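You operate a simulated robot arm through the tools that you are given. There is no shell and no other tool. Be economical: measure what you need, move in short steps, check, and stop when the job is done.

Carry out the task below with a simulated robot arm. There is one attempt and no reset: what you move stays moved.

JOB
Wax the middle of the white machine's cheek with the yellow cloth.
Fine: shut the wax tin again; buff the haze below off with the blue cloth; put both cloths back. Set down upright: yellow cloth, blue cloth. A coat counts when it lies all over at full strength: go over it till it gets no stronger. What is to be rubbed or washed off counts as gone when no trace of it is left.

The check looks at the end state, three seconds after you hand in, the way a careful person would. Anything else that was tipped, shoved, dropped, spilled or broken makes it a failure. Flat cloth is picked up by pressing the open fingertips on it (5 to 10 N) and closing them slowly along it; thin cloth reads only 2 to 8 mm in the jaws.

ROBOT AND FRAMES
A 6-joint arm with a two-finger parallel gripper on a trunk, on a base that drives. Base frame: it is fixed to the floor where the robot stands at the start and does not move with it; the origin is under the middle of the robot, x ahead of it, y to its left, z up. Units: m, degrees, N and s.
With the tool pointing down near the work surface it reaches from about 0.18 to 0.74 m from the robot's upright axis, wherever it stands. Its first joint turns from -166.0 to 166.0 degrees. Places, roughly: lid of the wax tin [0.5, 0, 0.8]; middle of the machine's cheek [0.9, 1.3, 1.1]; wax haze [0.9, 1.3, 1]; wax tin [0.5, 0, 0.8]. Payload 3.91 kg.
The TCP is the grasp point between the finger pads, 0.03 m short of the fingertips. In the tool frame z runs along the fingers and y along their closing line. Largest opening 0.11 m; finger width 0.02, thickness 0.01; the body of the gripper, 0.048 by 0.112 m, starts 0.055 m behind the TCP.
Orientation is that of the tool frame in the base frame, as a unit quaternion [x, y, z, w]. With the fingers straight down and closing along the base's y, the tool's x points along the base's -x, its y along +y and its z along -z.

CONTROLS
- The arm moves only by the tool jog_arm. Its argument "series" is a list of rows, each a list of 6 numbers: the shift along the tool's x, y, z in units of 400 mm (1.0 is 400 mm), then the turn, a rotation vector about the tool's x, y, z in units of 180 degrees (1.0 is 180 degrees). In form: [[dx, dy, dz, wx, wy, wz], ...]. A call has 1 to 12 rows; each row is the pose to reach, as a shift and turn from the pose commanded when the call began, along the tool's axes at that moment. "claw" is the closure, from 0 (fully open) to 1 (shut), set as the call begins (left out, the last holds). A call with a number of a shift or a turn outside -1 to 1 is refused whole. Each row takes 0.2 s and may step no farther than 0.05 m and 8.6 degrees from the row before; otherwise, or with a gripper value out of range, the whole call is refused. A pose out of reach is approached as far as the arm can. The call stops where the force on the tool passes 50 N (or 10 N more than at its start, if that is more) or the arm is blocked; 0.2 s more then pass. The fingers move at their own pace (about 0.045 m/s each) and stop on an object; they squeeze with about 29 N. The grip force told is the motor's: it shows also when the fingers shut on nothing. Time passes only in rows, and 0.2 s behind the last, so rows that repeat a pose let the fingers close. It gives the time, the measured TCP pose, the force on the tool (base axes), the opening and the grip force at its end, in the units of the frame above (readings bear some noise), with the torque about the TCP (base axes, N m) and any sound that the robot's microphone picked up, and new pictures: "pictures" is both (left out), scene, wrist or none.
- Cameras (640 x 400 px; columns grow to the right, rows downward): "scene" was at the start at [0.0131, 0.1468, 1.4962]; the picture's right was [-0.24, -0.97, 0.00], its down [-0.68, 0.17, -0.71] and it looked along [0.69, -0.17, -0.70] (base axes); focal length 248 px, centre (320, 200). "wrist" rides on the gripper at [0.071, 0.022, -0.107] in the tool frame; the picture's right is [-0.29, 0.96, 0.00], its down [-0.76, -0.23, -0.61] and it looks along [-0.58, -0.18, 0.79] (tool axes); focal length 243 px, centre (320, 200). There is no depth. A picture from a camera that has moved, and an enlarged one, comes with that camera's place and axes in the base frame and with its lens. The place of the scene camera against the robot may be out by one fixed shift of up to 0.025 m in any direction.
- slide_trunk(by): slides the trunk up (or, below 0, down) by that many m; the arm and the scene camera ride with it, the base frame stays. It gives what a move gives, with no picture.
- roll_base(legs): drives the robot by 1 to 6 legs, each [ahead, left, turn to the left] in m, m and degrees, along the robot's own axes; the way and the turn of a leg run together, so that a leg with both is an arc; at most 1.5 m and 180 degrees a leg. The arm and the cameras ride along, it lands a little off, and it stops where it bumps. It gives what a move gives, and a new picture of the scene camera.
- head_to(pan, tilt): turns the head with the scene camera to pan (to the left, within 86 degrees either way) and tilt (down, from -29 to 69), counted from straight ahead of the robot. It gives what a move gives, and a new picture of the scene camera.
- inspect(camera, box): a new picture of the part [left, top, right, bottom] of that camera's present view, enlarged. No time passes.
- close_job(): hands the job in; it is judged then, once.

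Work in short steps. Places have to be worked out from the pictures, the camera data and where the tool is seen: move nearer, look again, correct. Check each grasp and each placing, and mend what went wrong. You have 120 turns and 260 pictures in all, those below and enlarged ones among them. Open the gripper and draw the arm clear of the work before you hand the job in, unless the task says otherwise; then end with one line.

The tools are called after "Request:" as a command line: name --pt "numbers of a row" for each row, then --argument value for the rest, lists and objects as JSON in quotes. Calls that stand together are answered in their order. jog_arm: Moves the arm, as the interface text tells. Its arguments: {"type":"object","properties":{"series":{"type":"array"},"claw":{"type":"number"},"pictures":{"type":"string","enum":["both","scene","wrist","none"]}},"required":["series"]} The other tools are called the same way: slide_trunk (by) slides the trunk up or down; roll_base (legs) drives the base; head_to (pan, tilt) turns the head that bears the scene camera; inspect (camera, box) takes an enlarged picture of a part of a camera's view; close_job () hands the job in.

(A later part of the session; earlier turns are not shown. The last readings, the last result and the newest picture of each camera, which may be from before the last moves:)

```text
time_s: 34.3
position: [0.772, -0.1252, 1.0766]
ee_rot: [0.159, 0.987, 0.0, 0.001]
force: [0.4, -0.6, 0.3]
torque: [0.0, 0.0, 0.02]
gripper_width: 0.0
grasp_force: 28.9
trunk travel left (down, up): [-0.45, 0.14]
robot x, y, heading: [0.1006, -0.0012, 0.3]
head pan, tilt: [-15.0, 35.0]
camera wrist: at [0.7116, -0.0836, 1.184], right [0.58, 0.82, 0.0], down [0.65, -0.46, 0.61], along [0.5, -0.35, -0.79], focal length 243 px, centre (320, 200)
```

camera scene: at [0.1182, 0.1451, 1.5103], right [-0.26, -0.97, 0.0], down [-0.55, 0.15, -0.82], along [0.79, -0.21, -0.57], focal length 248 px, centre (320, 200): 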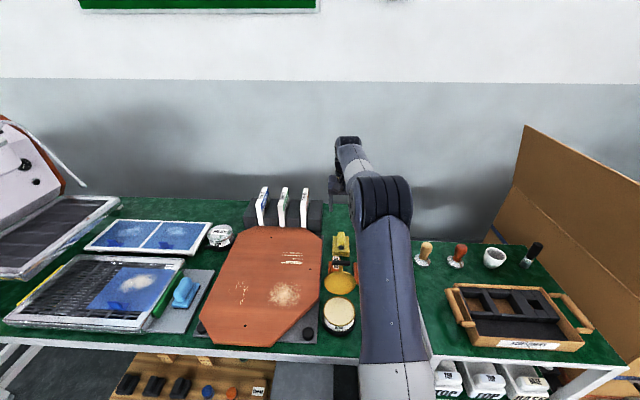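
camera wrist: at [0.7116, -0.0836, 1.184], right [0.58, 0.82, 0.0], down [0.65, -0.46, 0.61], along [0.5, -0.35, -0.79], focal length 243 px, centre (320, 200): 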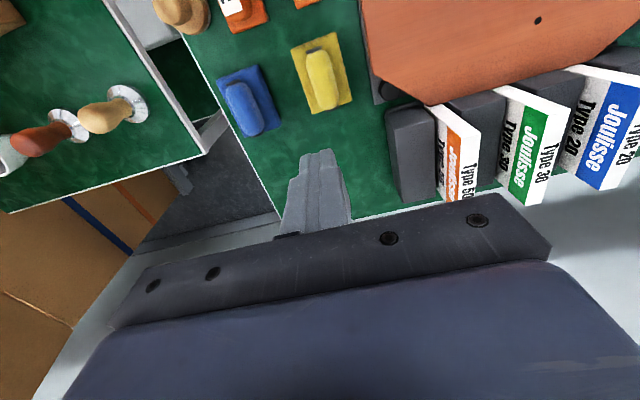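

The jaws slid off: I held the handle too high. I open and look at the block again from here before a deeper grasp.

Request:
jog_arm --pt "0 0 0.1 0 0 0" --pt "0 0 0.22 0 0 0" --pt "0 0 0.34 0 0 0" --pt "0 0 0.44 0 0 0" --claw 0.3 --pictures "wrist"

Request:
inspect --camera "wrist" --box '[240, 40, 400, 200]'

Request:
inspect --camera "scene" --box '[310, 210, 380, 310]'

```text
time_s: 35.3
position: [0.7755, -0.1248, 0.8984]
ee_rot: [0.159, 0.987, 0.0, 0.001]
force: [0.0, 0.7, 0.3]
torque: [-0.01, 0.0, 0.01]
gripper_width: 0.077
grasp_force: 0.0
trunk travel left (down, up): [-0.45, 0.14]
robot x, y, heading: [0.0992, 0.0021, -0.3]
head pan, tilt: [-15.0, 35.0]
camera wrist: at [0.7137, -0.0827, 1.0056], right [0.58, 0.82, 0.0], down [0.65, -0.46, 0.61], along [0.5, -0.35, -0.79], focal length 243 px, centre (320, 200)
```

wrist: 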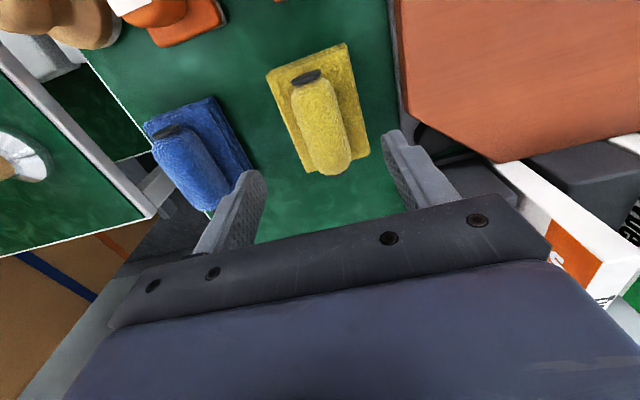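

```text
2.50 times, centred on (320, 120) of wrist
camera zoom: at [0.7137, -0.0827, 1.0056], right [0.58, 0.82, 0.0], down [0.65, -0.46, 0.61], along [0.5, -0.35, -0.79], focal length 606 px, centre (320, 400)
```

zoom: 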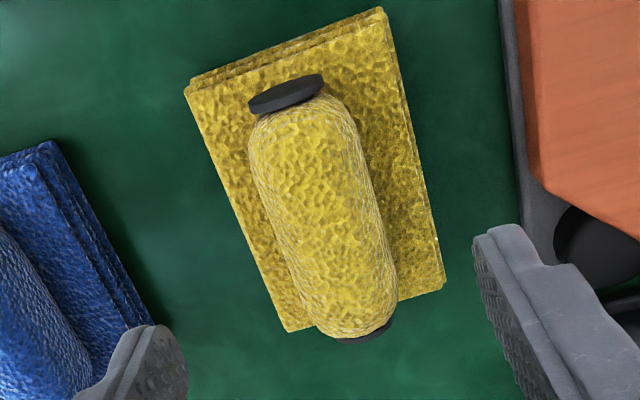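

```text
4.00 times, centred on (345, 260) of scene
camera zoom: at [0.1182, 0.1451, 1.5103], right [-0.26, -0.97, 0.0], down [-0.55, 0.15, -0.82], along [0.79, -0.21, -0.57], focal length 992 px, centre (220, -40)
```

zoom: 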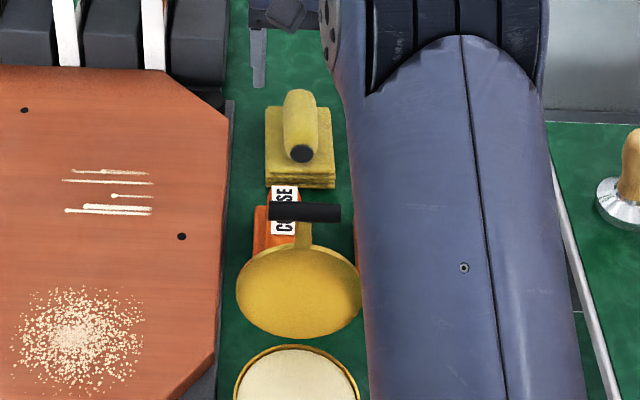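

The handle is a capsule over the pad. I narrow the jaws to about 50 mm so the tips come down onto the pad's top, and feel for it in small steps.

Request:
jog_arm --pt "0 0 0 0 0 0" --pt "0 0 0.05 0 0 0" --pt "0 0 0.1 0 0 0" --pt "0 0 0.15 0 0 0" --pt "0 0 0.15 0 0 0" --claw 0.545 --pictures "none"

Request:
jog_arm --pt "0 0 0.01 0 0 0" --pt "0 0 0.01 0 0 0" --pictures "none"

Request:
jog_arm --pt "0 0 0.01 0 0 0" --pt "0 0 0.01 0 0 0" --pictures "wrist"

```text
time_s: 36.5
position: [0.774, -0.125, 0.8367]
ee_rot: [0.158, 0.987, 0.0, 0.0]
force: [0.8, 0.3, 0.4]
torque: [0.03, -0.02, 0.03]
gripper_width: 0.0501
grasp_force: 0.0
trunk travel left (down, up): [-0.45, 0.14]
robot x, y, heading: [0.1022, -0.0004, 0.1]
head pan, tilt: [-15.0, 35.0]
```

```text
time_s: 37.1
position: [0.7736, -0.1257, 0.8343]
ee_rot: [0.159, 0.987, 0.001, 0.0]
force: [-0.7, 0.0, -0.6]
torque: [0.01, 0.01, -0.02]
gripper_width: 0.0499
grasp_force: 0.0
trunk travel left (down, up): [-0.45, 0.14]
robot x, y, heading: [0.0974, 0.0031, 0.4]
head pan, tilt: [-15.0, 35.0]
```

```text
time_s: 37.7
position: [0.774, -0.1251, 0.8322]
ee_rot: [0.158, 0.987, 0.0, 0.001]
force: [-3.3, -0.3, 12.6]
torque: [0.05, 0.11, 0.0]
gripper_width: 0.05
grasp_force: 0.1
trunk travel left (down, up): [-0.45, 0.14]
robot x, y, heading: [0.0994, 0.0023, 0.0]
head pan, tilt: [-15.0, 35.0]
camera wrist: at [0.7119, -0.0822, 0.9393], right [0.58, 0.82, 0.0], down [0.65, -0.46, 0.61], along [0.5, -0.35, -0.79], focal length 243 px, centre (320, 200)
```

wrist: 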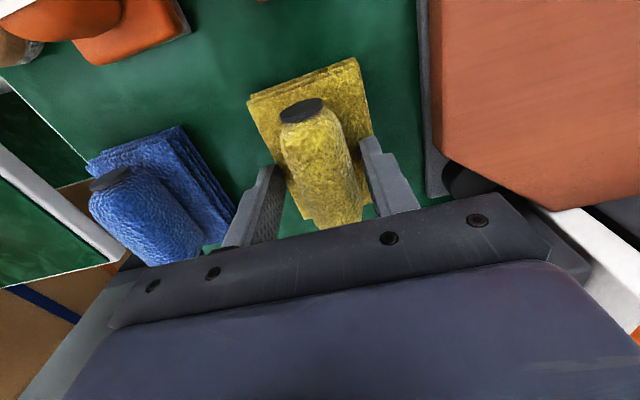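

The tips touch the pad top at TCP z 0.832. I raise 1 mm, shift slightly toward the handle's middle, and close.

Request:
jog_arm --pt "0.0 0 -0.004 0 0 0" --pt "0.015 0 -0.004 0 0 0" --pt "0.015 0 -0.004 0 0 0" --pt "0.015 0 -0.004 0 0 0" --pictures "none"

Request:
jog_arm --pt "0 0 0 0 0 0" --pt "0 0 0 0 0 0" --pt "0 0 0 0 0 0" --pt "0 0 0 0 0 0" --claw 1 --pictures "none"

Request:
jog_arm --pt "0 0 -0.025 0 0 0" --pt "0 0 -0.05 0 0 0" --pt "0 0 -0.1 0 0 0" --pictures "wrist"

```text
time_s: 38.7
position: [0.7674, -0.1218, 0.8322]
ee_rot: [0.159, 0.987, 0.0, 0.001]
force: [3.2, -1.4, 6.4]
torque: [-0.02, -0.1, 0.0]
gripper_width: 0.0501
grasp_force: 0.1
trunk travel left (down, up): [-0.45, 0.14]
robot x, y, heading: [0.0995, 0.0006, 0.0]
head pan, tilt: [-15.0, 35.0]
```

```text
time_s: 39.7
position: [0.7673, -0.1202, 0.8322]
ee_rot: [0.159, 0.987, 0.0, 0.0]
force: [0.2, 3.9, 7.0]
torque: [0.2, 0.03, 0.05]
gripper_width: 0.0315
grasp_force: 29.1
trunk travel left (down, up): [-0.45, 0.14]
robot x, y, heading: [0.0956, 0.0005, 0.3]
head pan, tilt: [-15.0, 35.0]
```

```text
time_s: 40.5
position: [0.767, -0.1234, 0.8719]
ee_rot: [0.159, 0.987, 0.0, 0.001]
force: [0.7, 0.7, 0.1]
torque: [0.0, 0.0, 0.02]
gripper_width: 0.0314
grasp_force: 29.6
trunk travel left (down, up): [-0.45, 0.14]
robot x, y, heading: [0.1005, -0.0025, 0.3]
head pan, tilt: [-15.0, 35.0]
camera wrist: at [0.7067, -0.0801, 0.9792], right [0.58, 0.82, 0.0], down [0.65, -0.46, 0.61], along [0.5, -0.35, -0.79], focal length 243 px, centre (320, 200)
```

wrist: 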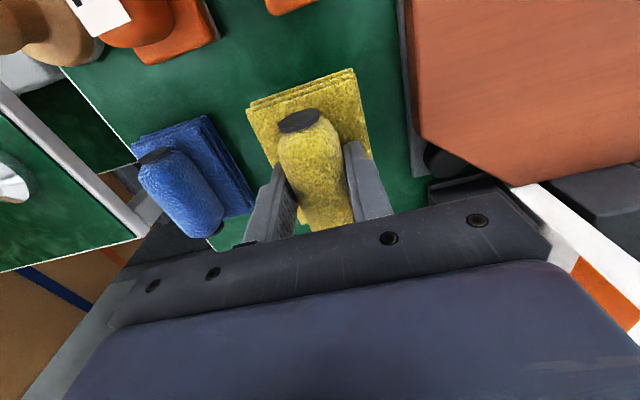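

The cloth is lifted and held at 31 mm. I raise it gently to z 1.05.

Request:
jog_arm --pt "0 0 -0.05 0 0 0" --pt "0 0 -0.1 0 0 0" --pt "0 0 -0.15 0 0 0" --pt "0 0 -0.2 0 0 0" --pt "0 0 -0.25 0 0 0" --pt "0 0 -0.3 0 0 0" --pt "0 0 -0.35 0 0 0" --pt "0 0 -0.4 0 0 0" --pt "0 0 -0.445 0 0 0" --pictures "wrist"

```text
time_s: 42.5
position: [0.7676, -0.1216, 1.0505]
ee_rot: [0.16, 0.987, 0.0, 0.0]
force: [0.4, 0.2, -0.7]
torque: [0.0, 0.02, 0.02]
gripper_width: 0.0313
grasp_force: 29.5
trunk travel left (down, up): [-0.45, 0.14]
robot x, y, heading: [0.0987, 0.0024, -0.2]
head pan, tilt: [-15.0, 35.0]
camera wrist: at [0.7067, -0.0797, 1.1571], right [0.58, 0.82, 0.0], down [0.65, -0.46, 0.61], along [0.5, -0.35, -0.79], focal length 243 px, centre (320, 200)
```

wrist: 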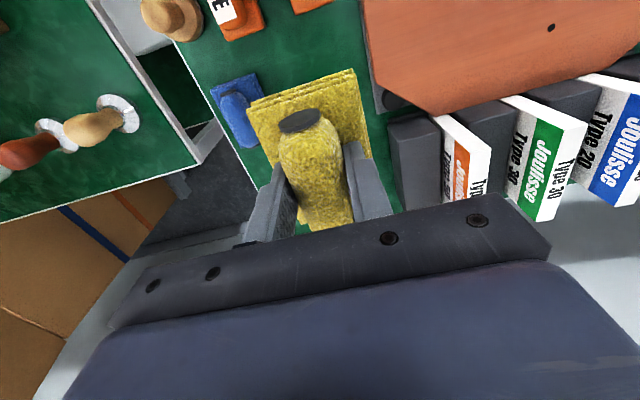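

The cloth is steady. I carry it back over the open wax tin (TCP target about (0.465, -0.018)), above the lid's top.

Request:
jog_arm --pt "0.09 0.001 0 0 0 0" --pt "0.19 0.002 0 0 0 0" --pt "0.29 0.003 0 0 0 0" --pt "0.4 0.004 0 0 0 0" --pt "0.5 0.005 0 0 0 0" --pt "0.6 0.006 0 0 0 0" --pt "0.7 0.007 0 0 0 0" --pt "0.8 0.007 0 0 0 0" --pictures "both"

```text
time_s: 44.3
position: [0.4615, -0.0218, 1.0492]
ee_rot: [0.159, 0.987, 0.0, 0.002]
force: [0.1, -0.4, -0.5]
torque: [0.05, 0.02, -0.03]
gripper_width: 0.0314
grasp_force: 29.0
trunk travel left (down, up): [-0.45, 0.14]
robot x, y, heading: [0.1005, -0.0031, 0.3]
head pan, tilt: [-15.0, 35.0]
camera scene: at [0.1181, 0.1451, 1.5103], right [-0.26, -0.97, 0.0], down [-0.55, 0.15, -0.82], along [0.79, -0.21, -0.57], focal length 248 px, centre (320, 200)
camera wrist: at [0.4016, 0.0204, 1.1573], right [0.58, 0.82, 0.0], down [0.65, -0.46, 0.61], along [0.5, -0.35, -0.79], focal length 243 px, centre (320, 200)
```

scene: 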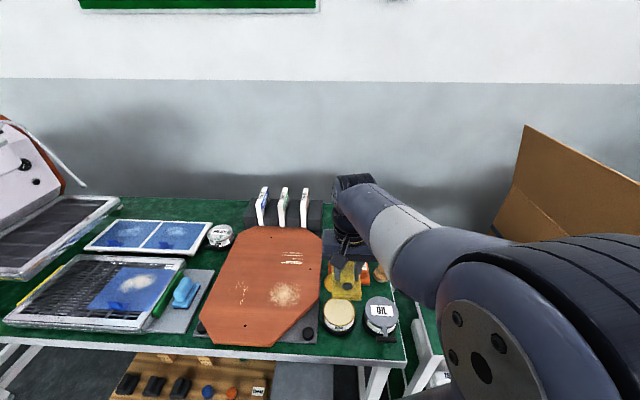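
wrist: 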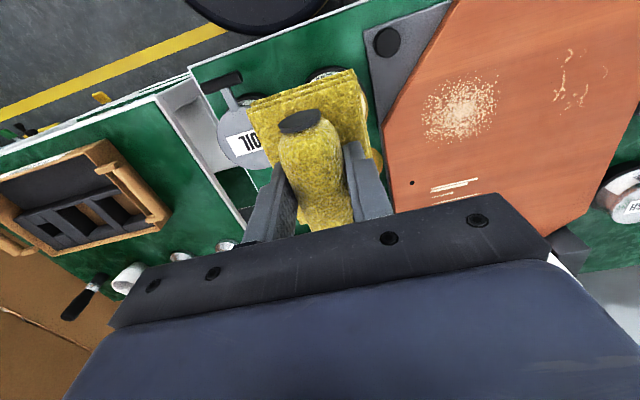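

Tin centre is near (0.491, -0.027). I shift 8 mm forward and lower to just above the wax.

Request:
jog_arm --pt "-0.02 0 0.08 0 0 0" --pt "-0.02 0 0.16 0 0 0" --pt "-0.02 0 0.24 0 0 0" --pt "-0.02 0 0.32 0 0 0" --pt "-0.02 0 0.3625 0 0 0" --pictures "both"

Request:
inspect --camera "scene" --box '[290, 230, 390, 350]'

```text
time_s: 45.5
position: [0.4723, -0.0227, 0.9043]
ee_rot: [0.159, 0.987, 0.0, 0.0]
force: [-0.4, 0.4, -1.5]
torque: [-0.02, 0.01, -0.06]
gripper_width: 0.0311
grasp_force: 28.7
trunk travel left (down, up): [-0.45, 0.14]
robot x, y, heading: [0.0963, 0.0042, 0.0]
head pan, tilt: [-15.0, 35.0]
camera scene: at [0.1182, 0.1451, 1.5103], right [-0.26, -0.97, 0.0], down [-0.55, 0.15, -0.82], along [0.79, -0.21, -0.57], focal length 248 px, centre (320, 200)
camera wrist: at [0.4107, 0.0194, 1.0118], right [0.58, 0.82, 0.0], down [0.65, -0.46, 0.61], along [0.5, -0.35, -0.79], focal length 243 px, centre (320, 200)
```

scene: 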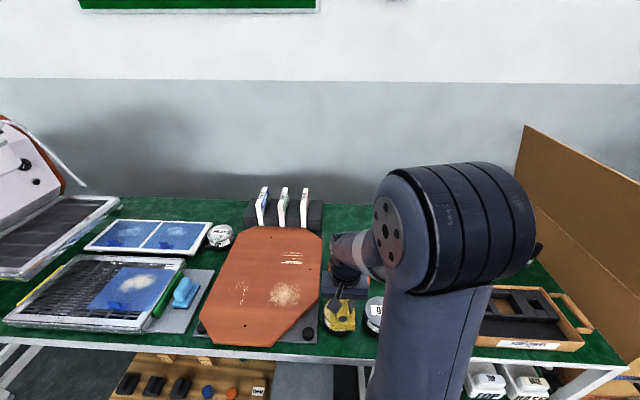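
wrist: 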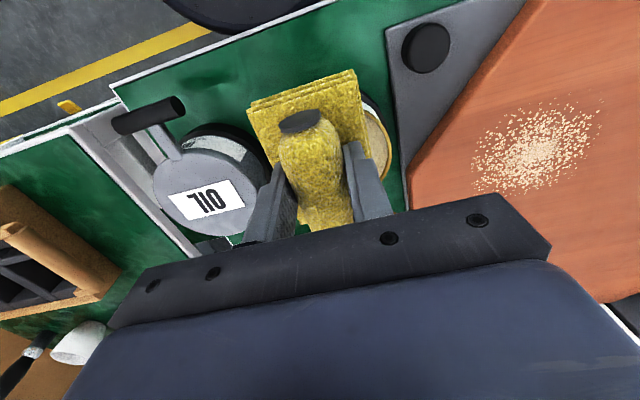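

```text
3.33 times, centred on (340, 290) of scene
camera zoom: at [0.1182, 0.1451, 1.5103], right [-0.26, -0.97, 0.0], down [-0.55, 0.15, -0.82], along [0.79, -0.21, -0.57], focal length 827 px, centre (253, -100)
```

zoom: 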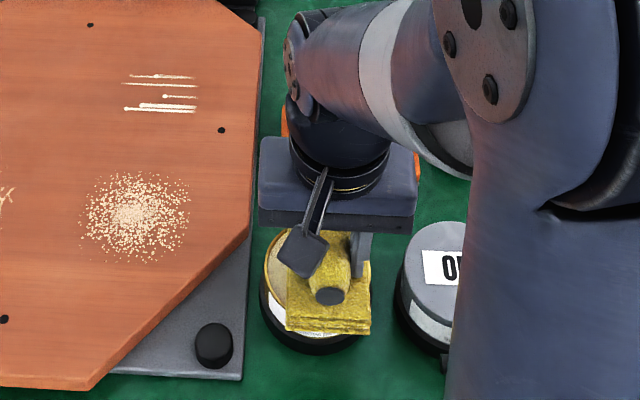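

The pad needs about 12 mm more to the left (+y). I correct and lower in small steps until it presses on the wax.

Request:
jog_arm --pt "-0.01 0.03 0 0 0 0" --pt "-0.01 0.03 0.02 0 0 0" --pt "-0.01 0.03 0.03 0 0 0" --pt "-0.01 0.03 0.03 0 0 0" --pictures "none"

Request:
jog_arm --pt "0 0 0.0075 0 0 0" --pt "0 0 0.0075 0 0 0" --pictures "none"

```text
time_s: 46.5
position: [0.4808, -0.0119, 0.8915]
ee_rot: [0.16, 0.987, -0.001, 0.0]
force: [0.3, 0.0, -0.1]
torque: [0.01, 0.0, -0.01]
gripper_width: 0.0312
grasp_force: 28.6
trunk travel left (down, up): [-0.45, 0.14]
robot x, y, heading: [0.0985, 0.0012, 0.1]
head pan, tilt: [-15.0, 35.0]
```

```text
time_s: 47.1
position: [0.4791, -0.012, 0.8893]
ee_rot: [0.159, 0.987, 0.0, 0.0]
force: [0.1, -0.4, -0.4]
torque: [-0.02, 0.03, -0.01]
gripper_width: 0.0314
grasp_force: 29.0
trunk travel left (down, up): [-0.45, 0.14]
robot x, y, heading: [0.1013, 0.0026, -0.0]
head pan, tilt: [-15.0, 35.0]
```

No contact yet at 0.889; I continue in 2–3 mm steps.

Request:
jog_arm --pt "0 0 0.006 0 0 0" --pt "0 0 0.006 0 0 0" --pictures "none"

Request:
jog_arm --pt "0 0 0.005 0 0 0" --pt "0 0 0.005 0 0 0" --pictures "none"

Request:
jog_arm --pt "0 0 0.005 0 0 0" --pt "0 0 0.005 0 0 0" --pictures "scene"

```text
time_s: 47.7
position: [0.4797, -0.0109, 0.8877]
ee_rot: [0.159, 0.987, 0.001, 0.0]
force: [0.1, 0.0, -1.4]
torque: [-0.04, 0.04, -0.02]
gripper_width: 0.0315
grasp_force: 28.9
trunk travel left (down, up): [-0.45, 0.14]
robot x, y, heading: [0.0991, -0.0007, 0.0]
head pan, tilt: [-15.0, 35.0]
```

```text
time_s: 48.3
position: [0.4801, -0.0117, 0.8848]
ee_rot: [0.159, 0.987, 0.0, 0.001]
force: [-0.5, 0.8, 0.2]
torque: [0.03, -0.03, 0.02]
gripper_width: 0.0311
grasp_force: 29.0
trunk travel left (down, up): [-0.45, 0.14]
robot x, y, heading: [0.1015, 0.0033, -0.0]
head pan, tilt: [-15.0, 35.0]
```

```text
time_s: 48.9
position: [0.479, -0.0127, 0.8829]
ee_rot: [0.159, 0.987, -0.001, 0.0]
force: [0.1, 0.5, -0.3]
torque: [0.03, 0.0, -0.02]
gripper_width: 0.0313
grasp_force: 29.0
trunk travel left (down, up): [-0.45, 0.14]
robot x, y, heading: [0.1015, 0.0003, 0.1]
head pan, tilt: [-15.0, 35.0]
camera scene: at [0.1182, 0.1451, 1.5103], right [-0.26, -0.97, 0.0], down [-0.55, 0.15, -0.82], along [0.79, -0.21, -0.57], focal length 248 px, centre (320, 200)
```

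scene: 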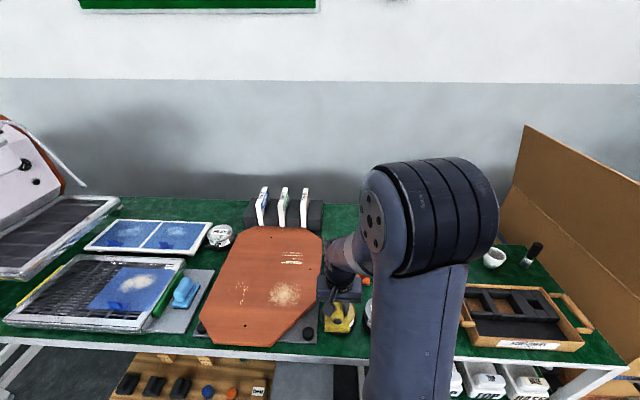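

Still free; the pad hangs over the tin. I look closer and keep lowering 2 mm at a time.

Request:
inspect --camera "scene" --box '[300, 260, 380, 350]'

Request:
jog_arm --pt "0 0 0.006 0 0 0" --pt "0 0 0.006 0 0 0" --pictures "none"

Request:
jog_arm --pt "0 0 0.005 0 0 0" --pt "0 0 0.005 0 0 0" --pictures "none"

Request:
jog_arm --pt "0 0 0.004 0 0 0" --pt "0 0 0.004 0 0 0" --pictures "wrist"

```text
4.44 times, centred on (340, 305) of scene
camera zoom: at [0.1182, 0.1451, 1.5103], right [-0.26, -0.97, 0.0], down [-0.55, 0.15, -0.82], along [0.79, -0.21, -0.57], focal length 1102 px, centre (231, -267)
```

zoom: 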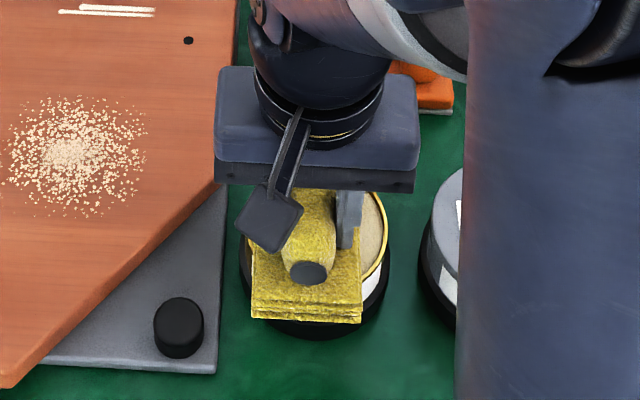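

```text
time_s: 49.5
position: [0.4787, -0.0118, 0.8811]
ee_rot: [0.159, 0.987, 0.0, 0.0]
force: [0.3, -0.2, -0.8]
torque: [0.03, 0.0, 0.01]
gripper_width: 0.0317
grasp_force: 28.5
trunk travel left (down, up): [-0.45, 0.14]
robot x, y, heading: [0.1021, -0.0003, -0.1]
head pan, tilt: [-15.0, 35.0]
```

```text
time_s: 50.1
position: [0.4799, -0.0117, 0.88]
ee_rot: [0.159, 0.987, 0.0, 0.001]
force: [-1.3, 1.0, 9.7]
torque: [-0.02, 0.06, -0.03]
gripper_width: 0.0314
grasp_force: 29.3
trunk travel left (down, up): [-0.45, 0.14]
robot x, y, heading: [0.1016, 0.0013, 0.2]
head pan, tilt: [-15.0, 35.0]
```

```text
time_s: 50.7
position: [0.4808, -0.012, 0.8793]
ee_rot: [0.159, 0.987, 0.0, 0.003]
force: [-3.3, 2.5, 34.7]
torque: [-0.02, 0.16, 0.03]
gripper_width: 0.0313
grasp_force: 28.7
trunk travel left (down, up): [-0.45, 0.14]
robot x, y, heading: [0.0955, -0.0002, 0.1]
head pan, tilt: [-15.0, 35.0]
camera wrist: at [0.4181, 0.0305, 0.9871], right [0.58, 0.82, 0.0], down [0.65, -0.46, 0.61], along [0.5, -0.35, -0.79], focal length 243 px, centre (320, 200)
```

wrist: 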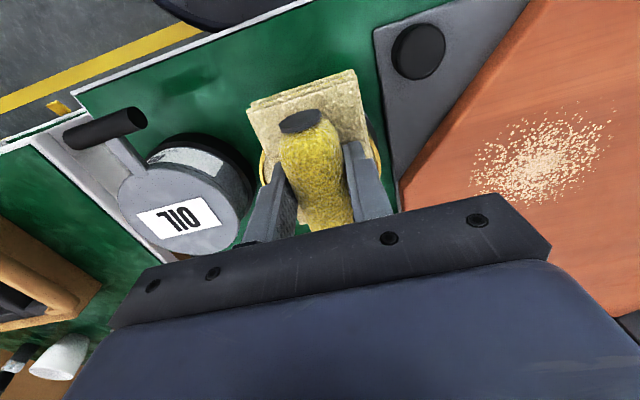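

The pad has turned pale with wax (contact at TCP z 0.880, 35 N). I lift clear above the lid level and then back the base off before driving left.

Request:
jog_arm --pt "0 0 -0.05 0 0 0" --pt "0 0 -0.12 0 0 0" --pt "0 0 -0.2 0 0 0" --pt "0 0 -0.3 0 0 0" --pt "0 0 -0.4 0 0 0" --pt "0 0 -0.5 0 0 0" --pt "0.05 0 -0.58 0 0 0" --pt "0.15 0 -0.62 0 0 0" --pt "0.25 0 -0.62 0 0 0" --pictures "both"

```text
time_s: 52.7
position: [0.3839, 0.02, 1.1256]
ee_rot: [0.159, 0.987, 0.0, 0.0]
force: [-0.2, -0.4, -1.1]
torque: [0.03, -0.01, -0.01]
gripper_width: 0.0313
grasp_force: 29.4
trunk travel left (down, up): [-0.45, 0.14]
robot x, y, heading: [0.1027, -0.0017, 0.1]
head pan, tilt: [-15.0, 35.0]
camera scene: at [0.118, 0.1451, 1.5103], right [-0.26, -0.97, 0.0], down [-0.55, 0.15, -0.82], along [0.79, -0.21, -0.57], focal length 248 px, centre (320, 200)
camera wrist: at [0.3235, 0.0625, 1.2333], right [0.58, 0.82, 0.0], down [0.65, -0.46, 0.61], along [0.5, -0.35, -0.79], focal length 243 px, centre (320, 200)
```

scene: 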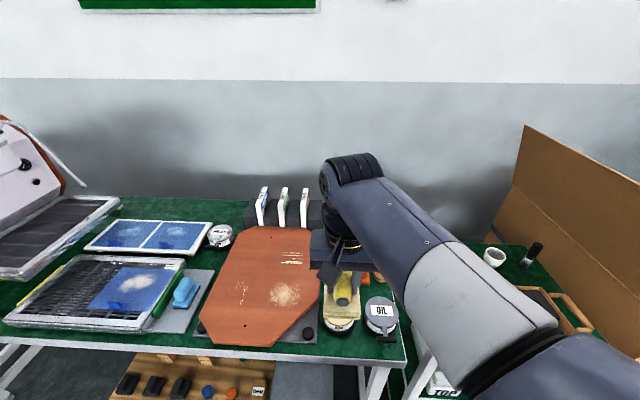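
wrist: 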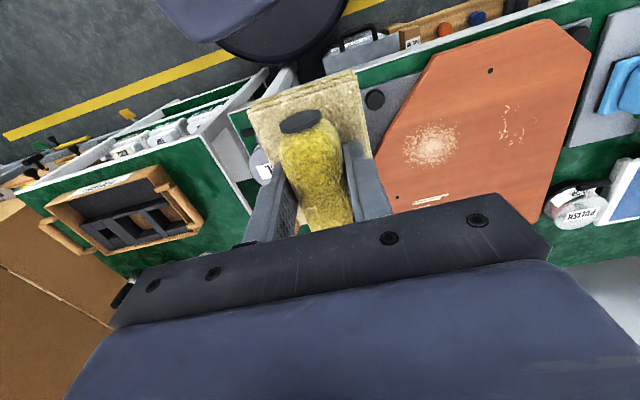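

The cloth is held and waxed. I back off 0.2 m, drive 1.3 m left along the table, then look at the machine.

Request:
roll_base --legs '[[-0.2, 0, 0], [0, 1.3, 0]]'

Request:
head_to --pan 5 --tilt 25

```text
time_s: 60.5
position: [0.1766, 1.3416, 1.1251]
ee_rot: [0.155, 0.988, -0.001, 0.0]
force: [-0.5, 0.2, 0.3]
torque: [0.0, 0.02, 0.01]
gripper_width: 0.0314
grasp_force: 29.1
trunk travel left (down, up): [-0.45, 0.14]
robot x, y, heading: [-0.1111, 1.32, 0.6]
head pan, tilt: [-15.0, 35.0]
camera scene: at [-0.0919, 1.4634, 1.5103], right [-0.25, -0.97, 0.0], down [-0.56, 0.14, -0.82], along [0.79, -0.2, -0.57], focal length 248 px, centre (320, 200)
```

scene: 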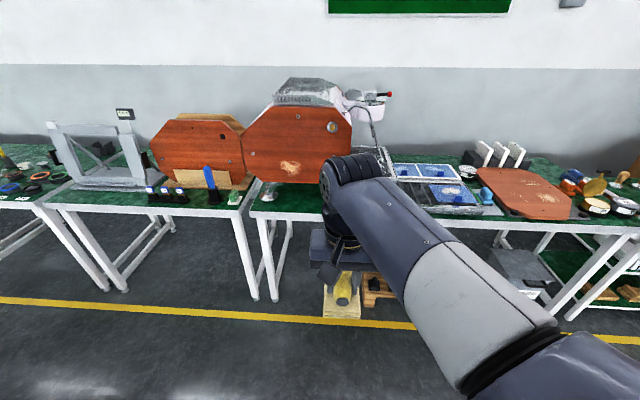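

```text
time_s: 61.4
position: [0.1769, 1.3404, 1.1261]
ee_rot: [0.155, 0.988, -0.001, 0.0]
force: [0.4, 0.7, 0.4]
torque: [0.02, -0.01, -0.01]
gripper_width: 0.0312
grasp_force: 29.1
trunk travel left (down, up): [-0.45, 0.14]
robot x, y, heading: [-0.1105, 1.3211, 0.8]
head pan, tilt: [5.0, 25.0]
camera scene: at [-0.0856, 1.4943, 1.526], right [0.1, -1.0, 0.0], down [-0.42, -0.04, -0.91], along [0.9, 0.09, -0.42], focal length 248 px, centre (320, 200)
```

scene: 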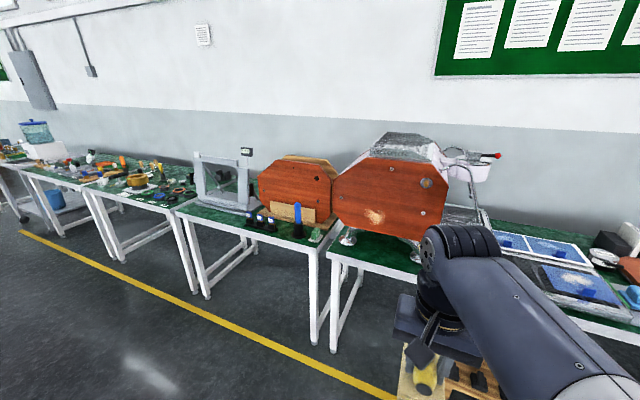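

Request:
inspect --camera "scene" --box '[320, 130, 470, 260]'

```text
3.08 times, centred on (395, 195) of scene
camera zoom: at [-0.0856, 1.4943, 1.526], right [0.1, -1.0, 0.0], down [-0.42, -0.04, -0.91], along [0.9, 0.09, -0.42], focal length 763 px, centre (89, 215)
```

zoom: 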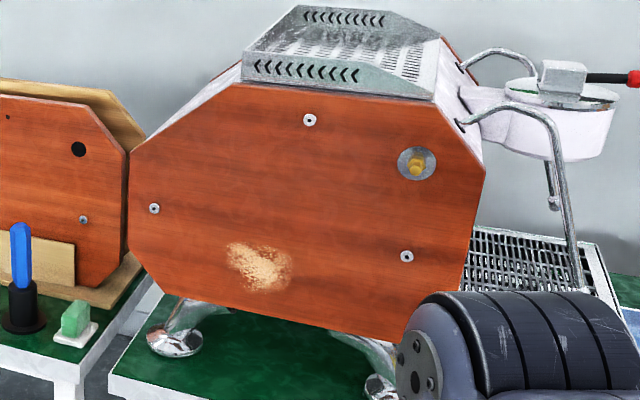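

The cheek faces the robot with inward direction about yaw -17°; haze at about (0.898, 1.328, 0.993), middle at about (0.885, 1.285, 1.085). I extend the arm and pitch the tool up to horizontal so the pad faces the cheek.

Request:
jog_arm --pt "-0.06 0 0 0 -0.0455 0" --pt "-0.12 0 0 0 -0.091 0" --pt "-0.18 0 0 0 -0.1365 0" --pt "-0.24 0 0 0 -0.182 0" --pt "-0.3 0 0 0 -0.2275 0" --pt "-0.36 0 0 0 -0.273 0" --pt "-0.42 0 0 0 -0.3185 0" --pt "-0.48 0 0 0 -0.364 0" --pt "-0.54 0 0 0 -0.4095 0" --pt "-0.6 0 0 0 -0.455 0" --pt "-0.65 0 0 0 -0.5 0" --pictures "both"

```text
time_s: 63.8
position: [0.423, 1.2613, 1.1235]
ee_rot: [0.11, 0.698, -0.11, 0.699]
force: [0.5, 0.4, 0.0]
torque: [-0.01, -0.01, -0.01]
gripper_width: 0.0312
grasp_force: 28.8
trunk travel left (down, up): [-0.45, 0.14]
robot x, y, heading: [-0.1074, 1.3186, 0.4]
head pan, tilt: [5.0, 25.0]
camera scene: at [-0.0855, 1.4943, 1.526], right [0.1, -1.0, 0.0], down [-0.42, -0.04, -0.91], along [0.9, 0.09, -0.42], focal length 248 px, centre (320, 200)
camera wrist: at [0.3284, 1.3143, 1.0531], right [0.29, 0.91, 0.29], down [-0.65, -0.03, 0.76], along [0.7, -0.41, 0.58], focal length 243 px, centre (320, 200)
```

scene: 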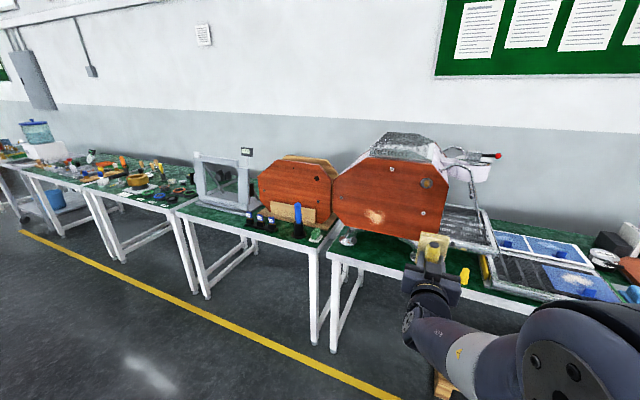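
wrist: 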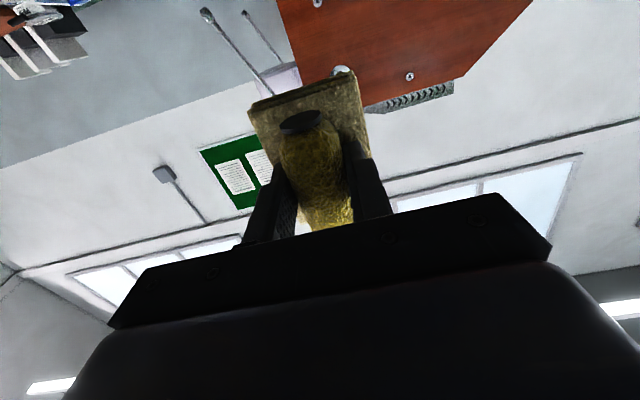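

The tool is horizontal with the pad facing the cheek (pointing yaw -17.9°). I drive 0.2 m ahead and look again.

Request:
roll_base --legs '[[0.2, 0, 0]]'

Request:
inspect --camera "scene" --box '[320, 130, 480, 280]'

```text
time_s: 65.4
position: [0.624, 1.2641, 1.1247]
ee_rot: [0.11, 0.698, -0.11, 0.699]
force: [-0.3, 0.1, -0.8]
torque: [0.0, -0.01, 0.01]
gripper_width: 0.0316
grasp_force: 28.9
trunk travel left (down, up): [-0.45, 0.14]
robot x, y, heading: [0.0897, 1.3243, 0.6]
head pan, tilt: [5.0, 25.0]
camera scene: at [0.1151, 1.4965, 1.526], right [0.1, -1.0, 0.0], down [-0.42, -0.04, -0.91], along [0.9, 0.09, -0.42], focal length 248 px, centre (320, 200)
```

scene: 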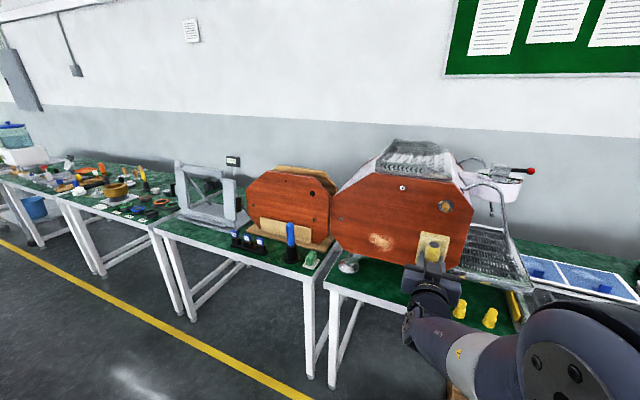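

```text
2.67 times, centred on (400, 205) of scene
camera zoom: at [0.1151, 1.4965, 1.526], right [0.1, -1.0, 0.0], down [-0.42, -0.04, -0.91], along [0.9, 0.09, -0.42], focal length 661 px, centre (107, 187)
```

zoom: 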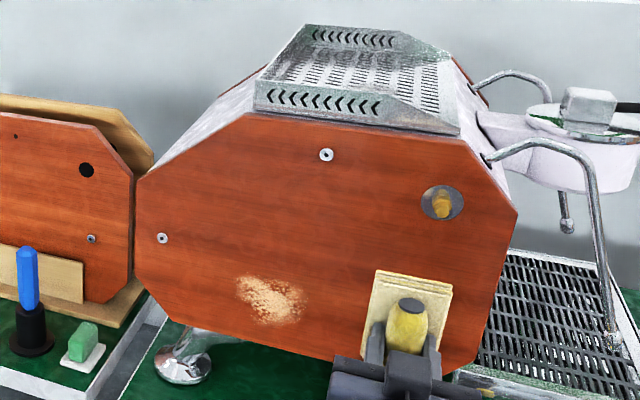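

I place the cheek's middle at about (0.89, 1.30, 1.096). I shift the pad sideways and approach to about 2 cm off the panel.

Request:
jog_arm --pt "0.03 0.1 0.02 0 0 0" --pt "0.07 0.2 0.05 0 0 0" --pt "0.1 0.289 0.12 0 0 0" --pt "0.1 0.289 0.22 0 0 0" --pt "0.1 0.289 0.32 0 0 0" --pt "0.1 0.289 0.42 0 0 0" --pictures "both"

Request:
inspect --camera "scene" --box '[320, 130, 480, 280]'

```text
time_s: 66.8
position: [0.82, 1.3233, 1.0847]
ee_rot: [0.109, 0.699, -0.109, 0.699]
force: [-0.4, 1.0, -0.8]
torque: [0.01, 0.01, 0.0]
gripper_width: 0.0314
grasp_force: 28.9
trunk travel left (down, up): [-0.45, 0.14]
robot x, y, heading: [0.0936, 1.3237, 0.3]
head pan, tilt: [5.0, 25.0]
camera scene: at [0.1151, 1.4966, 1.526], right [0.1, -1.0, 0.0], down [-0.42, -0.04, -0.91], along [0.9, 0.09, -0.42], focal length 248 px, centre (320, 200)
camera wrist: at [0.7243, 1.3756, 1.0136], right [0.29, 0.91, 0.29], down [-0.65, -0.03, 0.76], along [0.7, -0.41, 0.58], focal length 243 px, centre (320, 200)
```

scene: 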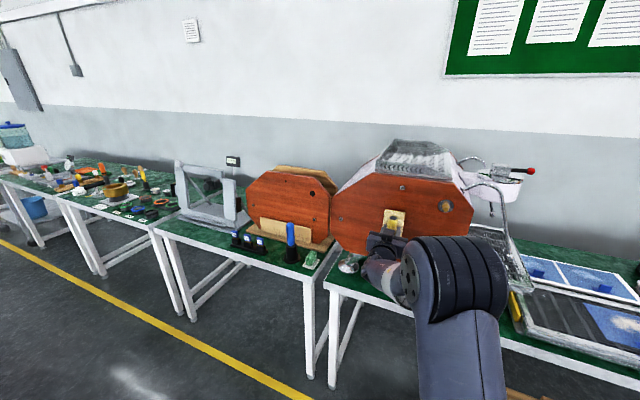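
wrist: 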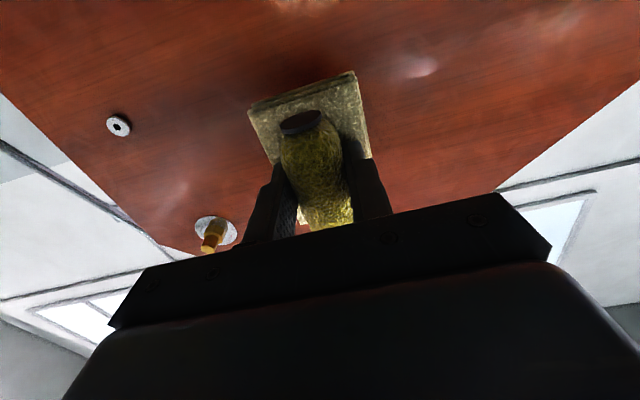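

```text
2.67 times, centred on (400, 205) of scene
camera zoom: at [0.1151, 1.4966, 1.526], right [0.1, -1.0, 0.0], down [-0.42, -0.04, -0.91], along [0.9, 0.09, -0.42], focal length 661 px, centre (107, 187)
```

zoom: 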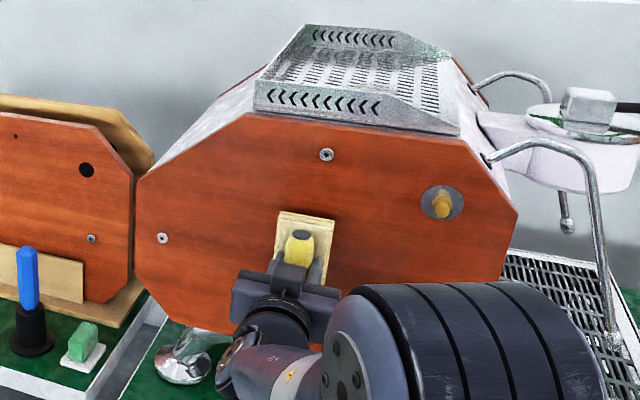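

The pad sits in front of the panel's middle. I move in gently until it touches.

Request:
jog_arm --pt "0 0 0.02 0 0 0" --pt "0 0 0.03 0 0 0" --pt "0 0 0.03 0 0 0" --pictures "none"

Request:
jog_arm --pt "0 0 0.0075 0 0 0" --pt "0 0 0.0075 0 0 0" --pictures "none"

Request:
jog_arm --pt "0 0 0.0075 0 0 0" --pt "0 0 0.0075 0 0 0" --pictures "none"

```text
time_s: 67.6
position: [0.8308, 1.3193, 1.084]
ee_rot: [0.109, 0.699, -0.109, 0.699]
force: [0.4, 0.0, -0.2]
torque: [0.0, 0.02, 0.01]
gripper_width: 0.0316
grasp_force: 28.6
trunk travel left (down, up): [-0.45, 0.14]
robot x, y, heading: [0.0925, 1.322, 0.4]
head pan, tilt: [5.0, 25.0]
```

```text
time_s: 68.2
position: [0.8337, 1.318, 1.0844]
ee_rot: [0.109, 0.699, -0.109, 0.699]
force: [1.2, 0.6, 0.0]
torque: [-0.01, 0.01, -0.02]
gripper_width: 0.0313
grasp_force: 29.0
trunk travel left (down, up): [-0.45, 0.14]
robot x, y, heading: [0.0896, 1.3212, 0.4]
head pan, tilt: [5.0, 25.0]
```

```text
time_s: 68.8
position: [0.8356, 1.3175, 1.0839]
ee_rot: [0.109, 0.699, -0.109, 0.698]
force: [0.2, -0.1, 0.0]
torque: [0.01, 0.01, 0.01]
gripper_width: 0.0312
grasp_force: 28.7
trunk travel left (down, up): [-0.45, 0.14]
robot x, y, heading: [0.0926, 1.3207, 0.5]
head pan, tilt: [5.0, 25.0]
```

No contact yet; further small steps.

Request:
jog_arm --pt "0 0 0.0075 0 0 0" --pt "0 0 0.0075 0 0 0" --pictures "none"

Request:
jog_arm --pt "0 0 0.0075 0 0 0" --pt "0 0 0.0075 0 0 0" --pictures "none"

Request:
jog_arm --pt "0 0 0.0075 0 0 0" --pt "0 0 0.0075 0 0 0" --pictures "wrist"

```text
time_s: 69.4
position: [0.8389, 1.3172, 1.0839]
ee_rot: [0.109, 0.698, -0.11, 0.699]
force: [0.0, 0.7, -1.1]
torque: [0.03, 0.0, -0.01]
gripper_width: 0.0314
grasp_force: 29.0
trunk travel left (down, up): [-0.45, 0.14]
robot x, y, heading: [0.088, 1.3198, 0.7]
head pan, tilt: [5.0, 25.0]
```

```text
time_s: 70.0
position: [0.8424, 1.3168, 1.0851]
ee_rot: [0.109, 0.699, -0.109, 0.699]
force: [0.1, 0.0, -0.8]
torque: [0.01, 0.04, 0.05]
gripper_width: 0.0313
grasp_force: 29.2
trunk travel left (down, up): [-0.45, 0.14]
robot x, y, heading: [0.0905, 1.3186, 0.4]
head pan, tilt: [5.0, 25.0]
```

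```text
time_s: 70.6
position: [0.8454, 1.3143, 1.084]
ee_rot: [0.11, 0.699, -0.11, 0.699]
force: [0.6, -1.5, -0.5]
torque: [0.01, 0.0, 0.02]
gripper_width: 0.0313
grasp_force: 29.4
trunk travel left (down, up): [-0.45, 0.14]
robot x, y, heading: [0.0924, 1.3224, 0.4]
head pan, tilt: [5.0, 25.0]
camera wrist: at [0.7503, 1.3673, 1.0139], right [0.29, 0.91, 0.29], down [-0.65, -0.03, 0.76], along [0.7, -0.41, 0.58], focal length 243 px, centre (320, 200)
```

wrist: 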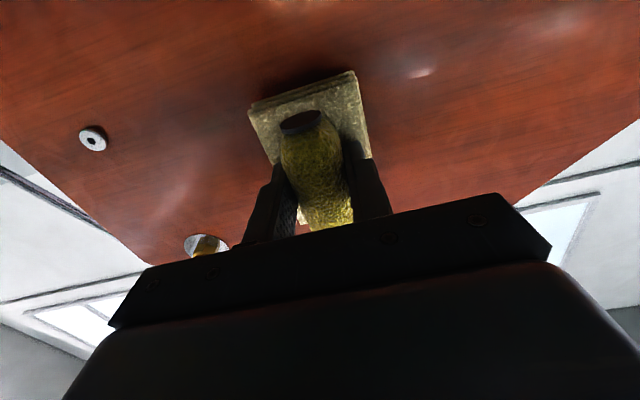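

Shadow narrowing; a few more small steps.

Request:
jog_arm --pt "0 0 0.0075 0 0 0" --pt "0 0 0.0075 0 0 0" --pictures "none"

Request:
jog_arm --pt "0 0 0.006 0 0 0" --pt "0 0 0.006 0 0 0" --pictures "none"

Request:
jog_arm --pt "0 0 0.005 0 0 0" --pt "0 0 0.005 0 0 0" --pictures "none"

Request:
jog_arm --pt "0 0 0.005 0 0 0" --pt "0 0 0.005 0 0 0" --pictures "wrist"

```text
time_s: 71.2
position: [0.8488, 1.3134, 1.0842]
ee_rot: [0.11, 0.698, -0.109, 0.699]
force: [0.7, 0.1, 0.2]
torque: [-0.01, -0.03, -0.02]
gripper_width: 0.0316
grasp_force: 28.8
trunk travel left (down, up): [-0.45, 0.14]
robot x, y, heading: [0.0909, 1.3204, 0.6]
head pan, tilt: [5.0, 25.0]
```

```text
time_s: 71.8
position: [0.8513, 1.3127, 1.0848]
ee_rot: [0.11, 0.698, -0.11, 0.699]
force: [-1.1, -0.3, -0.3]
torque: [0.01, 0.01, 0.03]
gripper_width: 0.0311
grasp_force: 29.3
trunk travel left (down, up): [-0.45, 0.14]
robot x, y, heading: [0.0896, 1.3236, 0.4]
head pan, tilt: [5.0, 25.0]
```

```text
time_s: 72.4
position: [0.8533, 1.3121, 1.0843]
ee_rot: [0.11, 0.699, -0.109, 0.698]
force: [-0.9, 0.1, -0.3]
torque: [-0.02, 0.01, 0.0]
gripper_width: 0.0311
grasp_force: 29.1
trunk travel left (down, up): [-0.45, 0.14]
robot x, y, heading: [0.089, 1.3217, 0.5]
head pan, tilt: [5.0, 25.0]
```

```text
time_s: 73.0
position: [0.8546, 1.311, 1.0839]
ee_rot: [0.109, 0.699, -0.109, 0.698]
force: [0.9, 0.2, -1.3]
torque: [0.01, -0.02, 0.01]
gripper_width: 0.0313
grasp_force: 28.8
trunk travel left (down, up): [-0.45, 0.14]
robot x, y, heading: [0.0899, 1.3199, 0.6]
head pan, tilt: [5.0, 25.0]
camera wrist: at [0.7592, 1.3647, 1.0142], right [0.29, 0.91, 0.29], down [-0.65, -0.03, 0.76], along [0.7, -0.41, 0.58], focal length 243 px, centre (320, 200)
```

wrist: 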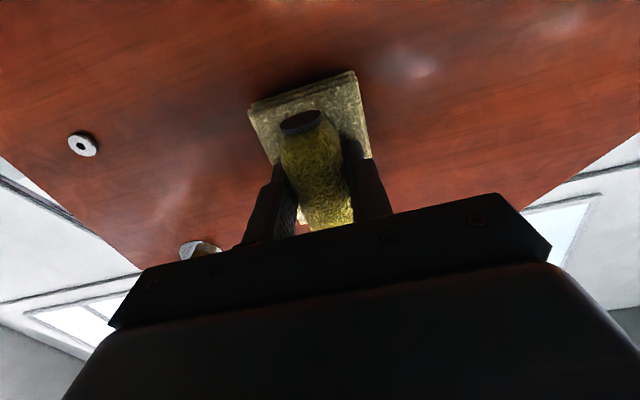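

Still free; I go on.

Request:
jog_arm --pt "0 0 0.01 0 0 0" --pt "0 0 0.01 0 0 0" --pictures "none"

Request:
jog_arm --pt "0 0 0.0075 0 0 0" --pt "0 0 0.0075 0 0 0" --pictures "none"

Request:
jog_arm --pt "0 0 0.0075 0 0 0" --pt "0 0 0.0075 0 0 0" --pictures "none"

Request:
jog_arm --pt "0 0 0.0075 0 0 0" --pt "0 0 0.0075 0 0 0" --pictures "scene"

Request:
inspect --camera "scene" --box '[320, 130, 480, 280]'

```text
time_s: 73.6
position: [0.8557, 1.3106, 1.0866]
ee_rot: [0.109, 0.699, -0.11, 0.699]
force: [-17.9, 5.8, -2.7]
torque: [0.06, 0.07, -0.37]
gripper_width: 0.0314
grasp_force: 28.6
trunk travel left (down, up): [-0.45, 0.14]
robot x, y, heading: [0.093, 1.3225, 0.6]
head pan, tilt: [5.0, 25.0]
```

```text
time_s: 74.2
position: [0.8556, 1.3112, 1.0855]
ee_rot: [0.11, 0.698, -0.109, 0.699]
force: [-44.1, 11.9, -8.3]
torque: [0.15, 0.17, -0.6]
gripper_width: 0.0316
grasp_force: 29.0
trunk travel left (down, up): [-0.45, 0.14]
robot x, y, heading: [0.0883, 1.3232, 0.5]
head pan, tilt: [5.0, 25.0]
```

```text
time_s: 74.5
position: [0.8561, 1.3116, 1.0848]
ee_rot: [0.108, 0.699, -0.108, 0.699]
force: [-34.5, 5.6, 4.2]
torque: [-0.17, -0.36, -0.67]
gripper_width: 0.0314
grasp_force: 29.2
trunk travel left (down, up): [-0.45, 0.14]
robot x, y, heading: [0.0902, 1.3249, 1.0]
head pan, tilt: [5.0, 25.0]
stopped in row 1: the force on the tool passed its limit (the readings are from after the stop); the commanded pose is now the measured one
```

```text
time_s: 74.9
position: [0.8564, 1.3113, 1.0853]
ee_rot: [0.108, 0.699, -0.109, 0.699]
force: [-35.7, 4.2, 6.0]
torque: [-0.15, -0.28, -0.74]
gripper_width: 0.0314
grasp_force: 29.0
trunk travel left (down, up): [-0.45, 0.14]
robot x, y, heading: [0.0896, 1.3185, 0.8]
head pan, tilt: [5.0, 25.0]
stopped in row 1: the force on the tool passed its limit (the readings are from after the stop); the commanded pose is now the measured one
camera scene: at [0.1074, 1.4976, 1.5262], right [0.1, -0.99, 0.0], down [-0.42, -0.04, -0.91], along [0.9, 0.09, -0.42], focal length 248 px, centre (320, 200)
```

scene: 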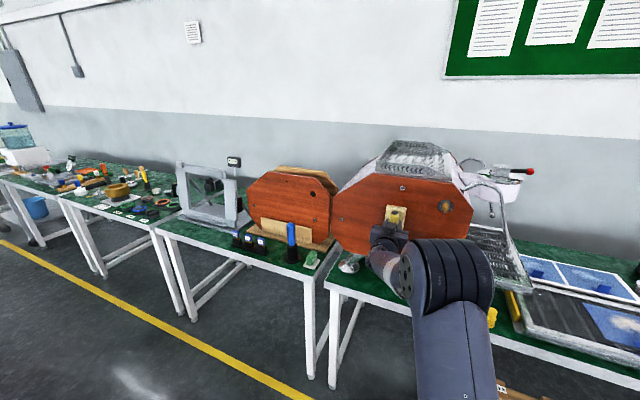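

```text
2.67 times, centred on (400, 205) of scene
camera zoom: at [0.1074, 1.4976, 1.5262], right [0.1, -0.99, 0.0], down [-0.42, -0.04, -0.91], along [0.9, 0.09, -0.42], focal length 661 px, centre (107, 187)
```

zoom: 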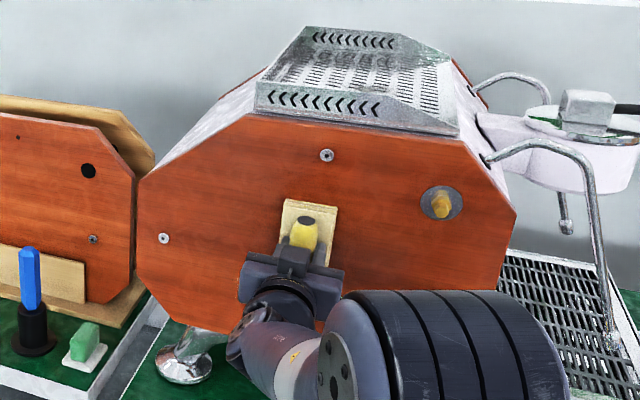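

Contact: about 35–44 N at TCP x 0.856. I ease 2 mm off the pressure and rub sideways with short strokes.

Request:
jog_arm --pt "0 0 -0.004 0 0 0" --pt "0 0.02 -0.004 0 0 0" --pt "0 0.04 -0.004 0 0 0" --pt "0 0.02 -0.004 0 0 0" --pt "0 0 -0.004 0 0 0" --pt "0 -0.02 -0.004 0 0 0" --pt "0 -0.04 -0.004 0 0 0" --pt "0 -0.06 -0.004 0 0 0" --pt "0 -0.04 -0.004 0 0 0" --pt "0 -0.02 -0.004 0 0 0" --pt "0 0 -0.004 0 0 0" --pictures "none"

```text
time_s: 77.0
position: [0.8511, 1.2946, 1.082]
ee_rot: [0.11, 0.701, -0.11, 0.696]
force: [-30.8, 4.0, 2.5]
torque: [-0.09, -0.44, -0.21]
gripper_width: 0.0315
grasp_force: 28.9
trunk travel left (down, up): [-0.45, 0.14]
robot x, y, heading: [0.0906, 1.3207, 0.5]
head pan, tilt: [5.0, 25.0]
stopped in row 10: the force on the tool passed its limit (the readings are from after the stop); the commanded pose is now the measured one
```

I back off 5 cm to see what the coat looks like.

Request:
jog_arm --pt "0 0 -0.03 0 0 0" --pt "0.05 0 -0.1 0 0 0" --pt "0.15 0 -0.2 0 0 0" --pt "0.25 0 -0.3 0 0 0" --pictures "none"

Request:
inspect --camera "scene" --box '[330, 140, 450, 270]'

Request:
inspect --camera "wrist" --box '[0, 0, 640, 300]'

```text
refused: row 3 steps farther than a row can; nothing moved
```

```text
3.08 times, centred on (390, 205) of scene
camera zoom: at [0.1082, 1.4974, 1.5262], right [0.1, -1.0, 0.0], down [-0.42, -0.04, -0.91], along [0.9, 0.09, -0.42], focal length 763 px, centre (105, 185)
```

zoom: 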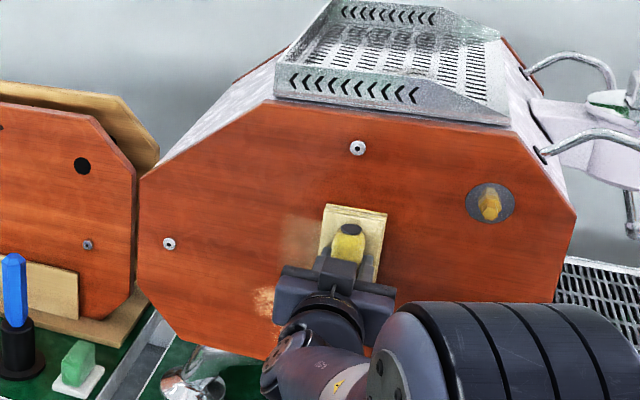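

```text
1.00 times, centred on (320, 150) of wrist
camera zoom: at [0.7557, 1.3476, 1.0123], right [0.3, 0.91, 0.29], down [-0.65, -0.03, 0.76], along [0.7, -0.41, 0.58], focal length 243 px, centre (320, 250)
```

zoom: 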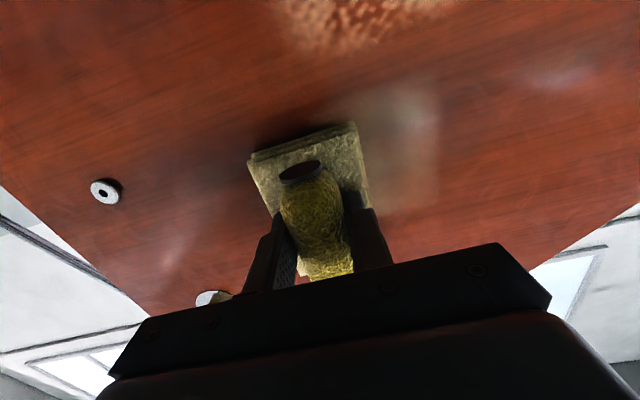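

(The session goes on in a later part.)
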